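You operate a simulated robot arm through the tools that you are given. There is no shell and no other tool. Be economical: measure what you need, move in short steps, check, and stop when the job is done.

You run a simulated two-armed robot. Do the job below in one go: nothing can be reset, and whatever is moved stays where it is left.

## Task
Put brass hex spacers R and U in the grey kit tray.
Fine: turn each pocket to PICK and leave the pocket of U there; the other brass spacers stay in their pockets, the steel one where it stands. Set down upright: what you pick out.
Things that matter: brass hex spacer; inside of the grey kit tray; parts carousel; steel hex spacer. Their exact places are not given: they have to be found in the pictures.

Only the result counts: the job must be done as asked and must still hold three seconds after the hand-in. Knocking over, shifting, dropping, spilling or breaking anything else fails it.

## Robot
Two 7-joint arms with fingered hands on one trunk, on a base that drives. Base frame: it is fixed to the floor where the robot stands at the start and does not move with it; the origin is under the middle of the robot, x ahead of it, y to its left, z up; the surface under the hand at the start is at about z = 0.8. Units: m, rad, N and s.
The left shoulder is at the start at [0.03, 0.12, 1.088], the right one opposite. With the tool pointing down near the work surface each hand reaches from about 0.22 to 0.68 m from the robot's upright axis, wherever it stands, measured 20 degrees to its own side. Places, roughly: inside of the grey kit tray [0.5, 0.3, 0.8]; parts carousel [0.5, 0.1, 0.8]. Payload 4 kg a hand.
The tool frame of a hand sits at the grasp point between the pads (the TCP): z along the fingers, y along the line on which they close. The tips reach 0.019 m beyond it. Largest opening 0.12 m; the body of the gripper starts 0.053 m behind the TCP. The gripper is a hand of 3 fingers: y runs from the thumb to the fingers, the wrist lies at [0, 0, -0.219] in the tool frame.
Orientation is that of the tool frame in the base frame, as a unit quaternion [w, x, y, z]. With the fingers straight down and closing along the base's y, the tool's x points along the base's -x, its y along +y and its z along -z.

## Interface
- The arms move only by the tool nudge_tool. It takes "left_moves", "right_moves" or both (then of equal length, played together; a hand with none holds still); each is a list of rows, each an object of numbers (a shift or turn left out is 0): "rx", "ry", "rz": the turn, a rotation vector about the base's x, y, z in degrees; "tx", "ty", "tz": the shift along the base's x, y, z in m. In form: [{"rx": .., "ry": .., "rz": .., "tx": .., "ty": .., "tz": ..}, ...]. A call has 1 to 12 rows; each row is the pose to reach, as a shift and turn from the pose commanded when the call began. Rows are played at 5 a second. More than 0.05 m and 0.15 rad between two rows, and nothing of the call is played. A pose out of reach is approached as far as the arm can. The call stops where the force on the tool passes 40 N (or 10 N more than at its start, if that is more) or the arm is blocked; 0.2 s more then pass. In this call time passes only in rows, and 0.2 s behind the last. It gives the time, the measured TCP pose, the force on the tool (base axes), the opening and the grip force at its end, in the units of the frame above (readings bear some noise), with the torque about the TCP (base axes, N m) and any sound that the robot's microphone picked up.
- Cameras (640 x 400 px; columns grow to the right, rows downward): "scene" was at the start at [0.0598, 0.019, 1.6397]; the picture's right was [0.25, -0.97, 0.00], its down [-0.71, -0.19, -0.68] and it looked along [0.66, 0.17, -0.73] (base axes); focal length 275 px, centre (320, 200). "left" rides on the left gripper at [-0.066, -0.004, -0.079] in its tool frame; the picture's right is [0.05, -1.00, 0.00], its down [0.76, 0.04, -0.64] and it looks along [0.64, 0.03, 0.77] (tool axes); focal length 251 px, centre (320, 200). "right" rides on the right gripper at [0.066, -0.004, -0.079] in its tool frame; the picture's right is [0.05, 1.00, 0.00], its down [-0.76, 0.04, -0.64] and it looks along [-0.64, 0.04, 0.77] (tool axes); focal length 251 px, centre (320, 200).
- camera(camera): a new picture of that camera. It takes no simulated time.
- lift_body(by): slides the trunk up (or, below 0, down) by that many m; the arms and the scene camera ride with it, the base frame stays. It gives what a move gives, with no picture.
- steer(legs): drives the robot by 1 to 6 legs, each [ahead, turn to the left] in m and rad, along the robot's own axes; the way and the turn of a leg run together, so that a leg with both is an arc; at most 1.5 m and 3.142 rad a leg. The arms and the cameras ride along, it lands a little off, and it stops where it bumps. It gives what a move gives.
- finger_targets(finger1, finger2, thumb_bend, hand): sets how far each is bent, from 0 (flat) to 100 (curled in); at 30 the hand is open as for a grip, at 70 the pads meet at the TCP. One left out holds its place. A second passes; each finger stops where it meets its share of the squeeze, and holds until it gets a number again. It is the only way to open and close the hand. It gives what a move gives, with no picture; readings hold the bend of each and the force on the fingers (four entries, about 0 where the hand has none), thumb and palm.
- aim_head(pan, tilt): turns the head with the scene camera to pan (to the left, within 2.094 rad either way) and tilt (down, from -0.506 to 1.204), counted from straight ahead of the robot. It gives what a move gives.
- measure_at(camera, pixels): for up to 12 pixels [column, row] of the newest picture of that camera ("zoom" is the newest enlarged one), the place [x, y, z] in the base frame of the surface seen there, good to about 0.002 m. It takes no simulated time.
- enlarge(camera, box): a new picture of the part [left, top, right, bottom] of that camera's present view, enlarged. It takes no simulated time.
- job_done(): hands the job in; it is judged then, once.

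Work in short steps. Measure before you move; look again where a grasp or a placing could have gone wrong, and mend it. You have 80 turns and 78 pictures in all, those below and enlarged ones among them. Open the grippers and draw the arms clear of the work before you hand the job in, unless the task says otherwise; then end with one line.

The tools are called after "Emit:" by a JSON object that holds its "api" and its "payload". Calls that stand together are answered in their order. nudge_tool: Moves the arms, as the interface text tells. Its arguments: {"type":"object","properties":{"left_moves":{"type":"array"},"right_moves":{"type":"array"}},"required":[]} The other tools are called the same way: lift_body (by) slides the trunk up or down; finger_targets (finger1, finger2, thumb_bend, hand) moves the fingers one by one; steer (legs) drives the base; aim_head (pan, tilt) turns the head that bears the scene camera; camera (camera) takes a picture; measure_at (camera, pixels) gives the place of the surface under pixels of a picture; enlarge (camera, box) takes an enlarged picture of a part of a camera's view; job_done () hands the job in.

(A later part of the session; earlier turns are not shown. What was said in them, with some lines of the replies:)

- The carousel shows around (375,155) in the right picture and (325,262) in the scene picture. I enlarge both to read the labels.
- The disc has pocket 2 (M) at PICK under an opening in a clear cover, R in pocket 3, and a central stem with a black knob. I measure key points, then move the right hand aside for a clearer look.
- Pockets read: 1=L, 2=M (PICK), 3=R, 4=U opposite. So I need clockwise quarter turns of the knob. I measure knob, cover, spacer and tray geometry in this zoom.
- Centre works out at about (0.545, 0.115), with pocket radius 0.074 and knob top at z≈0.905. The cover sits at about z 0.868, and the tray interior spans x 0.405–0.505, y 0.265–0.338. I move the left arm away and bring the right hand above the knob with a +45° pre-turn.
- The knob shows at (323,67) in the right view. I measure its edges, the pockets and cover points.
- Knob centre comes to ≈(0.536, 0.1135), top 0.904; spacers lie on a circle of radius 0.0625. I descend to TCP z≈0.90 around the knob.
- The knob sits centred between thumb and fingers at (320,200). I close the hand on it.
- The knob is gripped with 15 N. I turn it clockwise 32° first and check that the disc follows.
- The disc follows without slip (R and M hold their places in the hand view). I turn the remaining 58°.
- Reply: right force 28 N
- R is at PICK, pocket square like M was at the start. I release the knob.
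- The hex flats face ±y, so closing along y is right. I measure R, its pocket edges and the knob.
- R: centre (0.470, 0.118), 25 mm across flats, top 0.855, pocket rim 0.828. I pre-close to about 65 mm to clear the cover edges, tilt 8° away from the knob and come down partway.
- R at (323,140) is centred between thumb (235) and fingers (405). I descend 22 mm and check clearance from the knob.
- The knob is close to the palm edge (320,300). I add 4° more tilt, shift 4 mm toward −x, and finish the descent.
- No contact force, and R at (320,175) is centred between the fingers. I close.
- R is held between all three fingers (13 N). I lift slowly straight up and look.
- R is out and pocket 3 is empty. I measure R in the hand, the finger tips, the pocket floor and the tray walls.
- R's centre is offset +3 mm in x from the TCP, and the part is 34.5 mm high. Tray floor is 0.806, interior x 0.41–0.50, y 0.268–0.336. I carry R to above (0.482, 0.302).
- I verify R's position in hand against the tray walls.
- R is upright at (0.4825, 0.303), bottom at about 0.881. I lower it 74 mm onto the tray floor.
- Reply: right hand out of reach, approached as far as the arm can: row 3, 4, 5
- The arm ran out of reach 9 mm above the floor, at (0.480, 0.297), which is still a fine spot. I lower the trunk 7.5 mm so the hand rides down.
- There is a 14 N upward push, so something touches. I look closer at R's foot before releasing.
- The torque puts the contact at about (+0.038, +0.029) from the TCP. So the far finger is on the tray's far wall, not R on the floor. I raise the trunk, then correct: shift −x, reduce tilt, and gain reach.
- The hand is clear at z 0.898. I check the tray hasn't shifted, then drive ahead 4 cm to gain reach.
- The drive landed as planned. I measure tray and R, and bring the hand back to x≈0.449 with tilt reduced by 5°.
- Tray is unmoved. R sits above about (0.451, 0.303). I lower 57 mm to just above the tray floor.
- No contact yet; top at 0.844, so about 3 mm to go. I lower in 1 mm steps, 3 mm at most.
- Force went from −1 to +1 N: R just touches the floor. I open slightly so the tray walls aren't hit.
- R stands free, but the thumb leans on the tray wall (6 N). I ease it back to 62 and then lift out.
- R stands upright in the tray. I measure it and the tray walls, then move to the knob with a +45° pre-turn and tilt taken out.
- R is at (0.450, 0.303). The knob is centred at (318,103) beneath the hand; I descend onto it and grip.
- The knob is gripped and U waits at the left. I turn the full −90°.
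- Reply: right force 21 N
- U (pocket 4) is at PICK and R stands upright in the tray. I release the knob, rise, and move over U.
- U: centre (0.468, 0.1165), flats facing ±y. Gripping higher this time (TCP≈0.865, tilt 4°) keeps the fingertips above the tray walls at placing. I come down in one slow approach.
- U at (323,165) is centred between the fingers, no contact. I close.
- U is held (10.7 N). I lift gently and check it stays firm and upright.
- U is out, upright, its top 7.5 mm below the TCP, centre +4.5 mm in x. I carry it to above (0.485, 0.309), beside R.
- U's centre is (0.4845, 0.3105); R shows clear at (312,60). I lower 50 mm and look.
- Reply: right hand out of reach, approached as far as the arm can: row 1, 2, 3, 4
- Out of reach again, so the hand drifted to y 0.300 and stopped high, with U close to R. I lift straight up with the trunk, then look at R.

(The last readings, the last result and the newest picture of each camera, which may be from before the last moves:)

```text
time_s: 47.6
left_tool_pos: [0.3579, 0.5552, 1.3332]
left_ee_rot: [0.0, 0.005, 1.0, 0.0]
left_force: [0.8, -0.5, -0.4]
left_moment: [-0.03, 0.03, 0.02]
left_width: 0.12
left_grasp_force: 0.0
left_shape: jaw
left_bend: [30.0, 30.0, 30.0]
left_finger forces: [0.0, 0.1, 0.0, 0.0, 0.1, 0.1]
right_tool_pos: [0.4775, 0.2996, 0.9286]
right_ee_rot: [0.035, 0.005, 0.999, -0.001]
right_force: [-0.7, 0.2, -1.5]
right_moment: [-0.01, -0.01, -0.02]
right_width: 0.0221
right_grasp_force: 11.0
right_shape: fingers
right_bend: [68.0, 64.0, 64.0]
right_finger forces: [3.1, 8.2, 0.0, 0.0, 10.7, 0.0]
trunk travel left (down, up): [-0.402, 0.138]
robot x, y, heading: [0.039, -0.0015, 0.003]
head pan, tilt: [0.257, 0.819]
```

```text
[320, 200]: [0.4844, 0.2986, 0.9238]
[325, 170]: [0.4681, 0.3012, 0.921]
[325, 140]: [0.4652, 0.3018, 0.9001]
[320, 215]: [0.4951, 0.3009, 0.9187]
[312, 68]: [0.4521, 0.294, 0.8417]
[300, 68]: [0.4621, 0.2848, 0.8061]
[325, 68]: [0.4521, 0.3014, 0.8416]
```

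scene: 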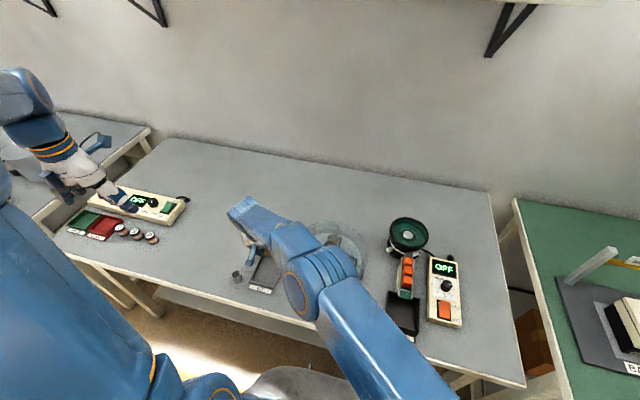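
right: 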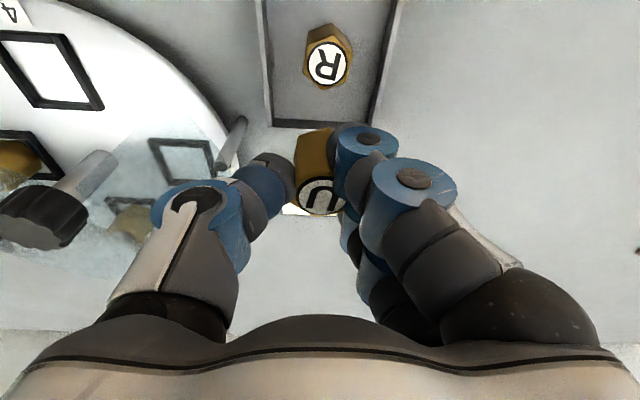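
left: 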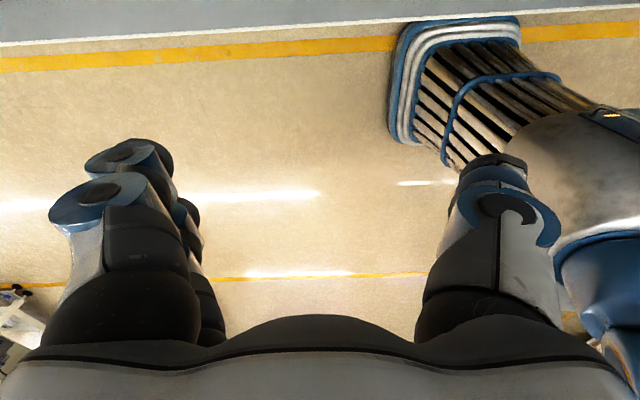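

R still stands at (0.451, 0.302) and U is firm in hand. I raise the hand, drive ahead 5 cm and lower the trunk 10 cm for better reach.

Emit:
{"api": "nudge_tool", "payload": {"right_moves": [{"tz": 0.03}, {"tz": 0.07}, {"tx": -0.02, "tz": 0.11}]}}

Emit:
{"api": "steer", "payload": {"legs": [[0.05, 0.0]]}}

Emit:
{"api": "lift_body", "payload": {"by": -0.09}}

Emit:
{"api": "camera", "payload": {"camera": "right"}}

Emit:
{"api": "camera", "payload": {"camera": "scene"}}

```text
time_s: 48.4
left_tool_pos: [0.3553, 0.5541, 1.3338]
left_ee_rot: [0.0, 0.005, 1.0, 0.0]
left_force: [-0.2, -0.4, -0.5]
left_moment: [-0.01, 0.02, 0.04]
left_width: 0.12
left_grasp_force: 0.1
left_shape: jaw
left_bend: [30.0, 30.0, 30.0]
left_finger forces: [0.0, 0.0, 0.0, 0.0, 0.0, 0.0]
right_tool_pos: [0.4567, 0.3015, 1.0396]
right_ee_rot: [0.036, 0.004, 0.999, -0.001]
right_force: [0.7, 0.4, -2.0]
right_moment: [0.0, 0.02, 0.0]
right_width: 0.022
right_grasp_force: 9.9
right_shape: fingers
right_bend: [68.0, 64.0, 64.0]
right_finger forces: [2.9, 7.8, 0.1, 0.1, 10.1, 0.0]
trunk travel left (down, up): [-0.402, 0.138]
robot x, y, heading: [0.0408, 0.0042, -0.0]
head pan, tilt: [0.257, 0.819]
```

```text
time_s: 49.3
left_tool_pos: [0.4078, 0.5547, 1.3341]
left_ee_rot: [-0.001, 0.007, 1.0, 0.0]
left_force: [0.0, -0.4, -0.1]
left_moment: [0.01, 0.05, -0.02]
left_width: 0.1201
left_grasp_force: 0.1
left_shape: jaw
left_bend: [30.0, 30.0, 30.0]
left_finger forces: [0.1, 0.0, 0.0, 0.1, 0.0, 0.0]
right_tool_pos: [0.5088, 0.3005, 1.0379]
right_ee_rot: [0.035, 0.005, 0.999, 0.001]
right_force: [0.7, -0.6, -1.6]
right_moment: [0.03, 0.02, 0.03]
right_width: 0.0223
right_grasp_force: 10.4
right_shape: fingers
right_bend: [68.0, 64.0, 64.0]
right_finger forces: [2.7, 7.8, 0.1, 0.0, 10.2, 0.0]
trunk travel left (down, up): [-0.402, 0.138]
robot x, y, heading: [0.0922, -0.0014, -0.0]
head pan, tilt: [0.257, 0.819]
```

```text
time_s: 50.5
left_tool_pos: [0.4079, 0.5543, 1.2444]
left_ee_rot: [0.0, 0.006, 1.0, 0.0]
left_force: [0.8, -0.2, -0.7]
left_moment: [0.06, 0.05, 0.0]
left_width: 0.1199
left_grasp_force: 0.0
left_shape: jaw
left_bend: [30.0, 30.0, 30.0]
left_finger forces: [0.0, 0.0, 0.0, 0.0, 0.1, 0.0]
right_tool_pos: [0.5078, 0.3008, 0.949]
right_ee_rot: [0.035, 0.005, 0.999, 0.001]
right_force: [0.4, -0.4, -1.2]
right_moment: [-0.01, 0.0, 0.0]
right_width: 0.0223
right_grasp_force: 10.1
right_shape: fingers
right_bend: [68.0, 64.0, 64.0]
right_finger forces: [2.9, 7.7, 0.1, 0.0, 10.1, 0.0]
trunk travel left (down, up): [-0.312, 0.228]
robot x, y, heading: [0.0926, -0.0013, -0.001]
head pan, tilt: [0.257, 0.819]
```

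```text
23 pictures are left
```

right: 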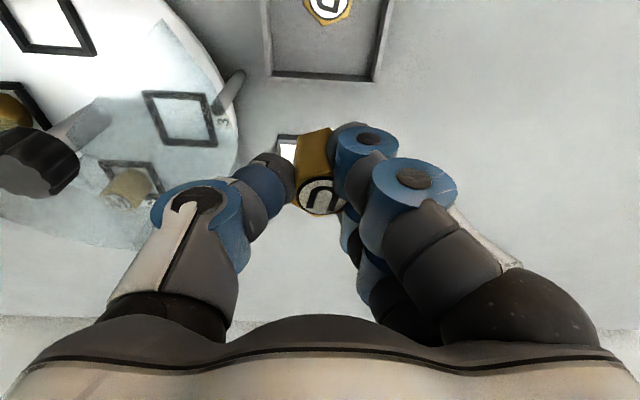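

```text
22 pictures are left
```

scene: 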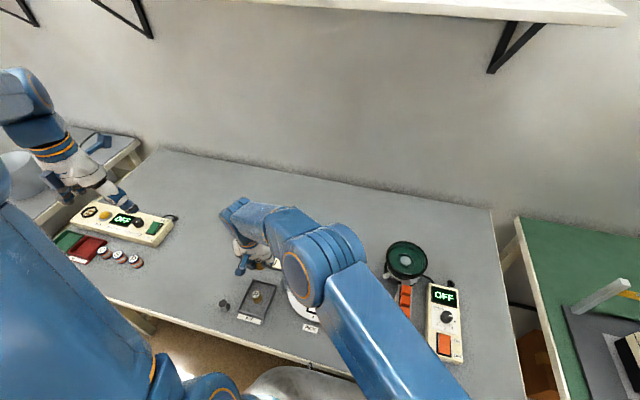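

Now at x 0.508, z 0.949 with better reach. I move above the target spot and measure U and R together.

Emit:
{"api": "nudge_tool", "payload": {"right_moves": [{"tx": -0.014, "ty": 0.004}, {"tx": -0.0265, "ty": 0.0085, "tz": -0.01}, {"tx": -0.0265, "ty": 0.0085, "tz": -0.035}]}}

Emit:
{"api": "enlarge", "payload": {"camera": "right", "box": [220, 20, 460, 230]}}

```text
time_s: 51.3
left_tool_pos: [0.4067, 0.5545, 1.2436]
left_ee_rot: [-0.002, 0.006, 1.0, 0.0]
left_force: [0.0, 0.2, 0.2]
left_moment: [-0.02, 0.01, -0.01]
left_width: 0.1201
left_grasp_force: 0.1
left_shape: jaw
left_bend: [30.0, 30.0, 30.0]
left_finger forces: [0.0, 0.0, 0.1, 0.1, 0.0, 0.0]
right_tool_pos: [0.4837, 0.3087, 0.9118]
right_ee_rot: [0.035, 0.006, 0.999, 0.001]
right_force: [0.0, 0.5, -1.3]
right_moment: [-0.02, 0.0, -0.01]
right_width: 0.0221
right_grasp_force: 10.1
right_shape: fingers
right_bend: [68.0, 64.0, 64.0]
right_finger forces: [2.9, 7.8, 0.1, 0.0, 10.0, 0.1]
trunk travel left (down, up): [-0.312, 0.228]
robot x, y, heading: [0.0894, -0.0013, -0.003]
head pan, tilt: [0.257, 0.819]
```

```text
1.90 times, centred on (340, 125) of right
```

zoom: 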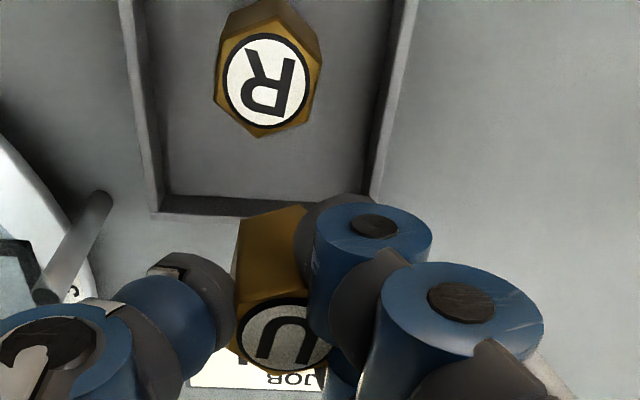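

Emit:
{"api": "measure_at", "payload": {"camera": "zoom", "pixels": [[268, 82], [260, 135], [312, 60], [285, 302], [275, 330], [285, 365], [245, 340], [285, 215], [285, 250], [285, 285], [265, 206], [320, 100]]}}

```text
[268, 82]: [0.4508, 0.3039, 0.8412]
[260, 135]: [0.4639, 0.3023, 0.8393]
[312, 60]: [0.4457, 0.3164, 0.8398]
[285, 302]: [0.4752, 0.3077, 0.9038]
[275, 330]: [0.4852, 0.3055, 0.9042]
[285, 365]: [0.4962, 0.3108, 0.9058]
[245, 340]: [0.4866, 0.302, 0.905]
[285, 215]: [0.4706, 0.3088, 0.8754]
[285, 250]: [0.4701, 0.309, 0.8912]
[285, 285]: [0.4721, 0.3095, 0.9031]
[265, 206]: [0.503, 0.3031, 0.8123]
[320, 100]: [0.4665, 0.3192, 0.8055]
```

U is upright with its near edge at x 0.470; R's far corner is at 0.464, wall at 0.502. I lower in stages.

Emit:
{"api": "nudge_tool", "payload": {"right_moves": [{"tz": -0.02}, {"tz": -0.035}, {"tz": -0.045}, {"tz": -0.052}]}}

Emit:
{"api": "enlarge", "payload": {"camera": "right", "box": [220, 20, 460, 230]}}

Emit:
{"api": "measure_at", "payload": {"camera": "zoom", "pixels": [[275, 330], [285, 302], [285, 365], [285, 240], [285, 150], [320, 150]]}}

```text
time_s: 52.3
left_tool_pos: [0.407, 0.5548, 1.244]
left_ee_rot: [0.0, 0.004, 1.0, 0.0]
left_force: [0.6, -0.6, -0.3]
left_moment: [0.02, 0.01, -0.01]
left_width: 0.1197
left_grasp_force: 0.0
left_shape: jaw
left_bend: [30.0, 30.0, 30.0]
left_finger forces: [0.0, 0.0, 0.0, 0.0, 0.1, 0.1]
right_tool_pos: [0.4821, 0.3091, 0.8612]
right_ee_rot: [0.036, 0.005, 0.999, 0.001]
right_force: [0.4, -0.2, -0.6]
right_moment: [0.03, 0.01, -0.01]
right_width: 0.0225
right_grasp_force: 10.5
right_shape: fingers
right_bend: [68.0, 64.0, 64.0]
right_finger forces: [3.4, 7.9, 0.0, 0.0, 9.9, 0.0]
trunk travel left (down, up): [-0.312, 0.228]
robot x, y, heading: [0.0904, -0.0021, 0.005]
head pan, tilt: [0.257, 0.819]
```

```text
1.90 times, centred on (340, 125) of right
```

zoom: 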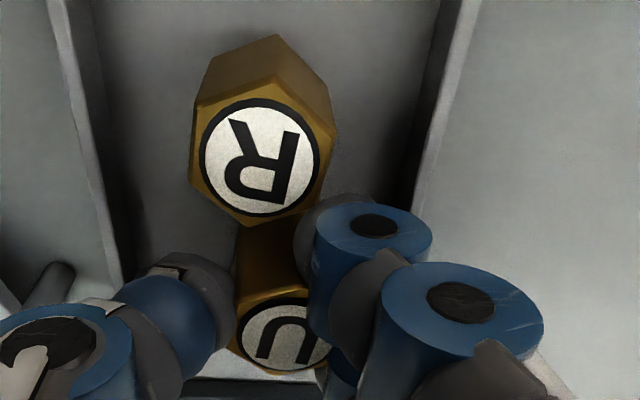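

```text
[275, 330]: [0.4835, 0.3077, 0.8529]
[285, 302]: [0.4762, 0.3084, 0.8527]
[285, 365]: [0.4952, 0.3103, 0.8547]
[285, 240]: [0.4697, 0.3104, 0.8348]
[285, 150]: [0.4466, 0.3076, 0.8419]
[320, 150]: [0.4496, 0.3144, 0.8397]
```

No contact; top at 0.8535, so 11 mm remain. I lower 9 mm then 1 mm steps.

Emit:
{"api": "nudge_tool", "payload": {"right_moves": [{"tz": -0.004}, {"tz": -0.007}, {"tz": -0.009}, {"tz": -0.01}]}}

Emit:
{"api": "enlarge", "payload": {"camera": "right", "box": [220, 20, 460, 230]}}

Emit:
{"api": "measure_at", "payload": {"camera": "zoom", "pixels": [[275, 330], [285, 302], [285, 365], [265, 165]]}}

```text
time_s: 53.3
left_tool_pos: [0.4069, 0.5551, 1.2438]
left_ee_rot: [-0.001, 0.005, 1.0, 0.0]
left_force: [-0.2, -0.3, -0.1]
left_moment: [0.0, 0.0, 0.0]
left_width: 0.1198
left_grasp_force: 0.0
left_shape: jaw
left_bend: [30.0, 30.0, 30.0]
left_finger forces: [0.0, 0.1, 0.1, 0.1, 0.0, 0.0]
right_tool_pos: [0.4817, 0.3097, 0.8514]
right_ee_rot: [0.034, 0.006, 0.999, 0.0]
right_force: [0.8, 0.4, -0.5]
right_moment: [0.02, 0.03, 0.02]
right_width: 0.0223
right_grasp_force: 10.3
right_shape: fingers
right_bend: [68.0, 64.0, 64.0]
right_finger forces: [3.1, 7.8, 0.0, 0.0, 10.0, 0.0]
trunk travel left (down, up): [-0.312, 0.228]
robot x, y, heading: [0.0941, 0.0002, 0.001]
head pan, tilt: [0.257, 0.819]
```

```text
1.90 times, centred on (340, 125) of right
```

zoom: 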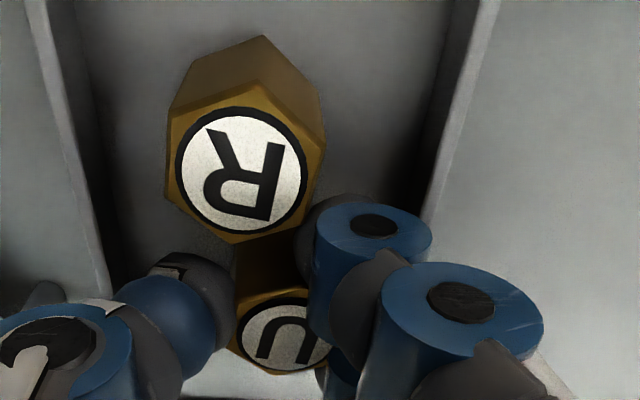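

```text
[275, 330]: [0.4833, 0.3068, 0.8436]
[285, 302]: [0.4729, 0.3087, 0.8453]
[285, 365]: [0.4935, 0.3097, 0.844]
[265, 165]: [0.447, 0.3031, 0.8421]
```

Top at 0.844, 1–2 mm from standing, no contact. I lower the last 2 mm in 1 mm steps.

Emit:
{"api": "nudge_tool", "payload": {"right_moves": [{"tz": -0.001}, {"tz": -0.002}]}}

```text
time_s: 53.9
left_tool_pos: [0.4064, 0.5555, 1.2439]
left_ee_rot: [0.0, 0.005, 1.0, -0.001]
left_force: [0.4, 0.6, -0.5]
left_moment: [0.01, -0.02, 0.03]
left_width: 0.1198
left_grasp_force: 0.1
left_shape: jaw
left_bend: [30.0, 30.0, 30.0]
left_finger forces: [0.0, 0.0, 0.1, 0.0, 0.0, 0.1]
right_tool_pos: [0.4817, 0.3091, 0.8478]
right_ee_rot: [0.035, 0.006, 0.999, 0.0]
right_force: [0.5, 0.2, -1.2]
right_moment: [-0.02, 0.01, -0.03]
right_width: 0.0222
right_grasp_force: 10.3
right_shape: fingers
right_bend: [68.0, 64.0, 64.0]
right_finger forces: [3.2, 7.7, 0.0, 0.1, 9.8, 0.0]
trunk travel left (down, up): [-0.312, 0.228]
robot x, y, heading: [0.0935, -0.0023, -0.002]
head pan, tilt: [0.257, 0.819]
```

Still no load. One more millimetre or so.

Emit:
{"api": "nudge_tool", "payload": {"right_moves": [{"tz": -0.0008}, {"tz": -0.0015}]}}

Emit:
{"api": "enlarge", "payload": {"camera": "right", "box": [220, 20, 460, 230]}}

Emit:
{"api": "measure_at", "payload": {"camera": "zoom", "pixels": [[275, 330], [285, 302], [285, 365], [265, 165]]}}

```text
time_s: 54.5
left_tool_pos: [0.4069, 0.5551, 1.2448]
left_ee_rot: [0.001, 0.006, 1.0, 0.0]
left_force: [0.3, 0.4, 0.3]
left_moment: [-0.02, 0.03, 0.04]
left_width: 0.12
left_grasp_force: 0.0
left_shape: jaw
left_bend: [30.0, 30.0, 30.0]
left_finger forces: [0.0, 0.0, 0.0, 0.0, 0.1, 0.0]
right_tool_pos: [0.4808, 0.3088, 0.847]
right_ee_rot: [0.036, 0.005, 0.999, 0.0]
right_force: [0.0, -0.2, 3.9]
right_moment: [0.08, -0.02, -0.02]
right_width: 0.0222
right_grasp_force: 11.5
right_shape: fingers
right_bend: [68.0, 64.0, 64.0]
right_finger forces: [3.2, 8.2, 0.0, 0.0, 11.1, 0.0]
trunk travel left (down, up): [-0.312, 0.228]
robot x, y, heading: [0.0883, -0.001, 0.007]
head pan, tilt: [0.257, 0.819]
```

```text
1.90 times, centred on (340, 125) of right
```

zoom: 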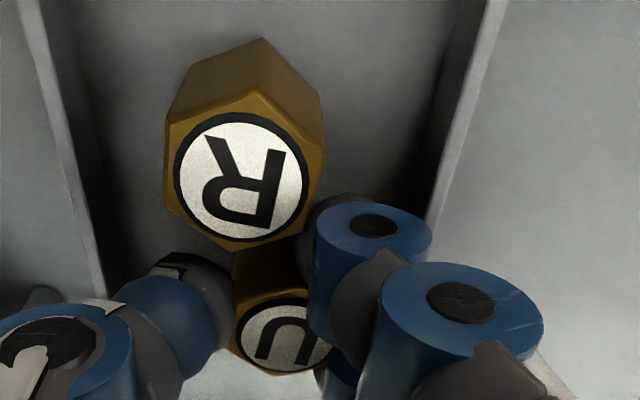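

```text
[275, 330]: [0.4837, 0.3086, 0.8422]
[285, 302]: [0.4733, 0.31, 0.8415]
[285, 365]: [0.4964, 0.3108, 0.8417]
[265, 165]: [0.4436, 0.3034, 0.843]
```

Contact: +4 N and top 0.842, same height as R, so U stands on the floor. I open slightly.

Emit:
{"api": "finger_targets", "payload": {"hand": "right", "finger1": 61, "finger2": 58, "thumb_bend": 60}}

Emit:
{"api": "enlarge", "payload": {"camera": "right", "box": [220, 20, 460, 230]}}

```text
time_s: 55.5
left_tool_pos: [0.4066, 0.5539, 1.2449]
left_ee_rot: [0.0, 0.005, 1.0, -0.001]
left_force: [-0.9, -0.1, -0.2]
left_moment: [0.06, -0.01, -0.01]
left_width: 0.1197
left_grasp_force: 0.0
left_shape: jaw
left_bend: [30.0, 30.0, 30.0]
left_finger forces: [0.0, 0.1, 0.1, 0.0, 0.1, 0.1]
right_tool_pos: [0.4823, 0.3081, 0.8472]
right_ee_rot: [0.037, 0.005, 0.999, 0.0]
right_force: [-0.3, -1.3, 4.9]
right_moment: [0.13, -0.1, -0.04]
right_width: 0.0363
right_grasp_force: 2.8
right_shape: fingers
right_bend: [61.0, 58.0, 60.0]
right_finger forces: [0.0, 4.9, 0.0, 0.1, 0.0, 0.0]
trunk travel left (down, up): [-0.312, 0.228]
robot x, y, heading: [0.0933, 0.0034, 0.004]
head pan, tilt: [0.257, 0.819]
```

```text
1.90 times, centred on (340, 125) of right
```

zoom: 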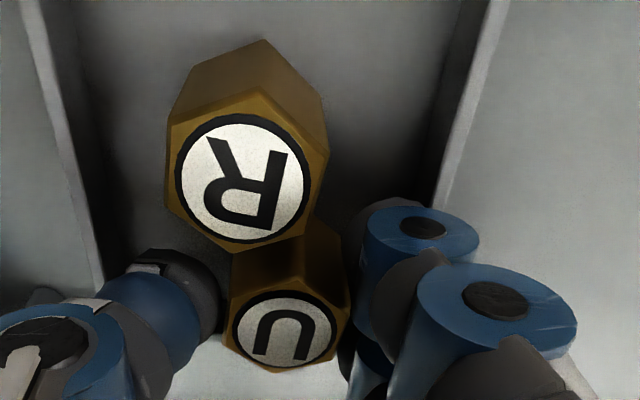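

U stands free with gaps both sides (the far finger rests lightly on the wall top). I lift straight up.

Emit:
{"api": "nudge_tool", "payload": {"right_moves": [{"tz": 0.004}, {"tz": 0.01}, {"tz": 0.022}, {"tz": 0.045}, {"tz": 0.08}, {"tz": 0.12}]}}

Emit:
{"api": "camera", "payload": {"camera": "right"}}

```text
time_s: 56.9
left_tool_pos: [0.4067, 0.554, 1.2442]
left_ee_rot: [0.001, 0.005, 1.0, -0.001]
left_force: [0.1, 0.5, 0.9]
left_moment: [-0.03, 0.02, 0.03]
left_width: 0.12
left_grasp_force: 0.0
left_shape: jaw
left_bend: [30.0, 30.0, 30.0]
left_finger forces: [0.0, 0.1, 0.0, 0.0, 0.0, 0.0]
right_tool_pos: [0.4803, 0.3092, 0.9689]
right_ee_rot: [0.034, 0.005, 0.999, 0.0]
right_force: [0.2, 0.2, 0.6]
right_moment: [-0.01, -0.04, 0.03]
right_width: 0.0363
right_grasp_force: 0.1
right_shape: fingers
right_bend: [61.0, 57.0, 60.0]
right_finger forces: [0.1, 0.0, 0.0, 0.1, 0.0, 0.0]
trunk travel left (down, up): [-0.312, 0.228]
robot x, y, heading: [0.0914, 0.0005, 0.002]
head pan, tilt: [0.257, 0.819]
```

```text
16 pictures are left
```

right: 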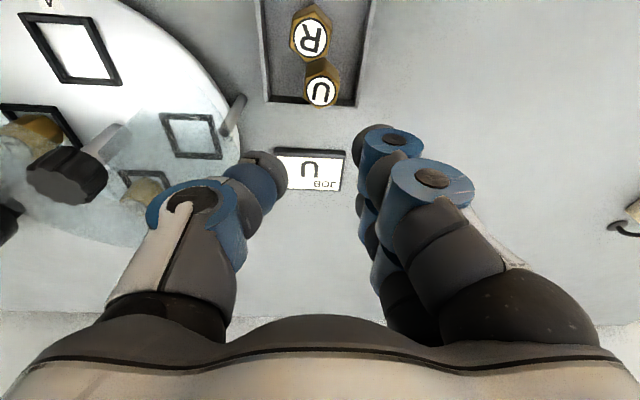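

Both R and U stand in the tray. I open the hand, raise it and draw it away to the right, clear of everything, then look at the whole scene.

Emit:
{"api": "nudge_tool", "payload": {"right_moves": [{"tz": 0.05}, {"tz": 0.1}, {"tx": -0.02, "ty": -0.03, "tz": 0.13}, {"tx": -0.04, "ty": -0.07, "tz": 0.15}, {"tx": -0.06, "ty": -0.11, "tz": 0.17}, {"tx": -0.08, "ty": -0.15, "tz": 0.19}, {"tx": -0.09, "ty": -0.195, "tz": 0.2}, {"tx": -0.1, "ty": -0.24, "tz": 0.2}, {"tx": -0.1, "ty": -0.285, "tz": 0.2}, {"tx": -0.1, "ty": -0.33, "tz": 0.2}, {"tx": -0.1, "ty": -0.375, "tz": 0.2}, {"tx": -0.1, "ty": -0.42, "tz": 0.2}]}}

Emit:
{"api": "finger_targets", "payload": {"hand": "right", "finger1": 30, "finger2": 30, "thumb_bend": 30}}

Emit:
{"api": "camera", "payload": {"camera": "scene"}}

Emit:
{"api": "enlarge", "payload": {"camera": "scene", "box": [200, 240, 392, 360]}}

```text
time_s: 59.5
left_tool_pos: [0.4065, 0.5541, 1.2448]
left_ee_rot: [0.0, 0.004, 1.0, 0.0]
left_force: [0.4, -0.3, 0.8]
left_moment: [0.03, -0.03, -0.01]
left_width: 0.1199
left_grasp_force: 0.0
left_shape: jaw
left_bend: [30.0, 30.0, 30.0]
left_finger forces: [0.0, 0.0, 0.0, 0.0, 0.0, 0.0]
right_tool_pos: [0.3834, -0.1127, 1.169]
right_ee_rot: [0.034, 0.005, 0.999, 0.001]
right_force: [-1.1, -0.1, 0.1]
right_moment: [0.02, 0.01, 0.03]
right_width: 0.0368
right_grasp_force: 0.0
right_shape: fingers
right_bend: [61.0, 57.0, 60.0]
right_finger forces: [0.1, 0.0, 0.1, 0.0, 0.1, 0.0]
trunk travel left (down, up): [-0.312, 0.228]
robot x, y, heading: [0.09, -0.0017, 0.002]
head pan, tilt: [0.257, 0.819]
```

```text
time_s: 60.5
left_tool_pos: [0.407, 0.5546, 1.2426]
left_ee_rot: [0.0, 0.005, 1.0, 0.001]
left_force: [1.1, -0.7, 0.1]
left_moment: [0.03, -0.03, -0.03]
left_width: 0.1201
left_grasp_force: 0.0
left_shape: jaw
left_bend: [30.0, 30.0, 30.0]
left_finger forces: [0.0, 0.1, 0.0, 0.1, 0.1, 0.0]
right_tool_pos: [0.3852, -0.1113, 1.1689]
right_ee_rot: [0.035, 0.004, 0.999, 0.001]
right_force: [0.6, 0.3, -0.3]
right_moment: [-0.01, 0.0, 0.0]
right_width: 0.1281
right_grasp_force: 0.1
right_shape: fingers
right_bend: [30.0, 30.0, 30.0]
right_finger forces: [0.0, 0.1, 0.1, 0.1, 0.0, 0.1]
trunk travel left (down, up): [-0.312, 0.228]
robot x, y, heading: [0.0926, -0.0001, 0.002]
head pan, tilt: [0.257, 0.819]
```

```text
15 pictures are left
```

scene: 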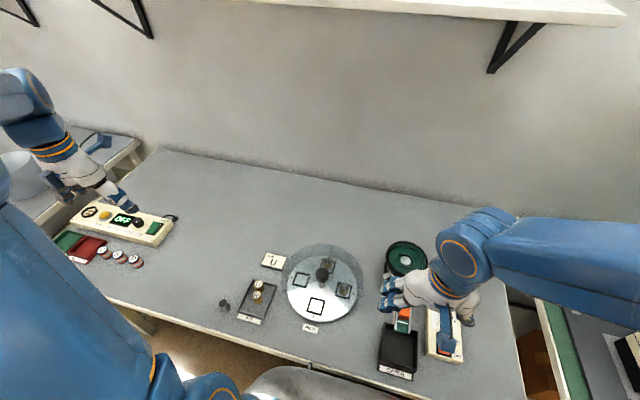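

```text
3.33 times, centred on (296, 300) of scene
```

zoom: 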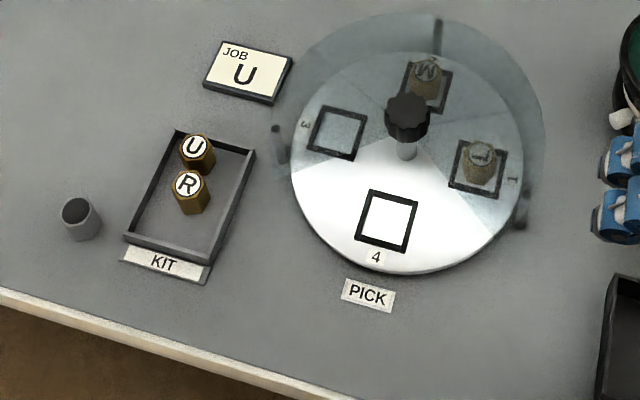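

Both stand upright in the tray; M and L are in their pockets, and the steel one is in place. I check how exactly pocket 4 points at PICK.

Emit:
{"api": "measure_at", "payload": {"camera": "zoom", "pixels": [[371, 195], [414, 205], [359, 242], [403, 251], [376, 257], [368, 294], [387, 222], [337, 132], [188, 182], [195, 147], [82, 212]]}}

```text
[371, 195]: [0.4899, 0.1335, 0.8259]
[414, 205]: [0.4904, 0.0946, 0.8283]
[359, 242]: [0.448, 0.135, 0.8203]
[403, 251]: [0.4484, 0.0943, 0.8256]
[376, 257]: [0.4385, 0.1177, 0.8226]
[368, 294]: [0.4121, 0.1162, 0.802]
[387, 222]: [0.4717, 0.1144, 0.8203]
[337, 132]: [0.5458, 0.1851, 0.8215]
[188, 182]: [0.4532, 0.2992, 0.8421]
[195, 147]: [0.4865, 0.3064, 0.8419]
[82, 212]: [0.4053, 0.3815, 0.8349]
```

Pocket 4 is centred at (0.469, 0.1145), in line with PICK (y≈0.116) and square to it. R and U stand in the tray, both hands are open and clear, so I hand in.

Emit:
{"api": "job_done", "payload": {}}

```text
The job is handed in.
```

R and U stand upright in the grey kit tray, and the pocket of U is at PICK. M and L are still in their pockets and the steel spacer stands where it was; both hands are open and clear.
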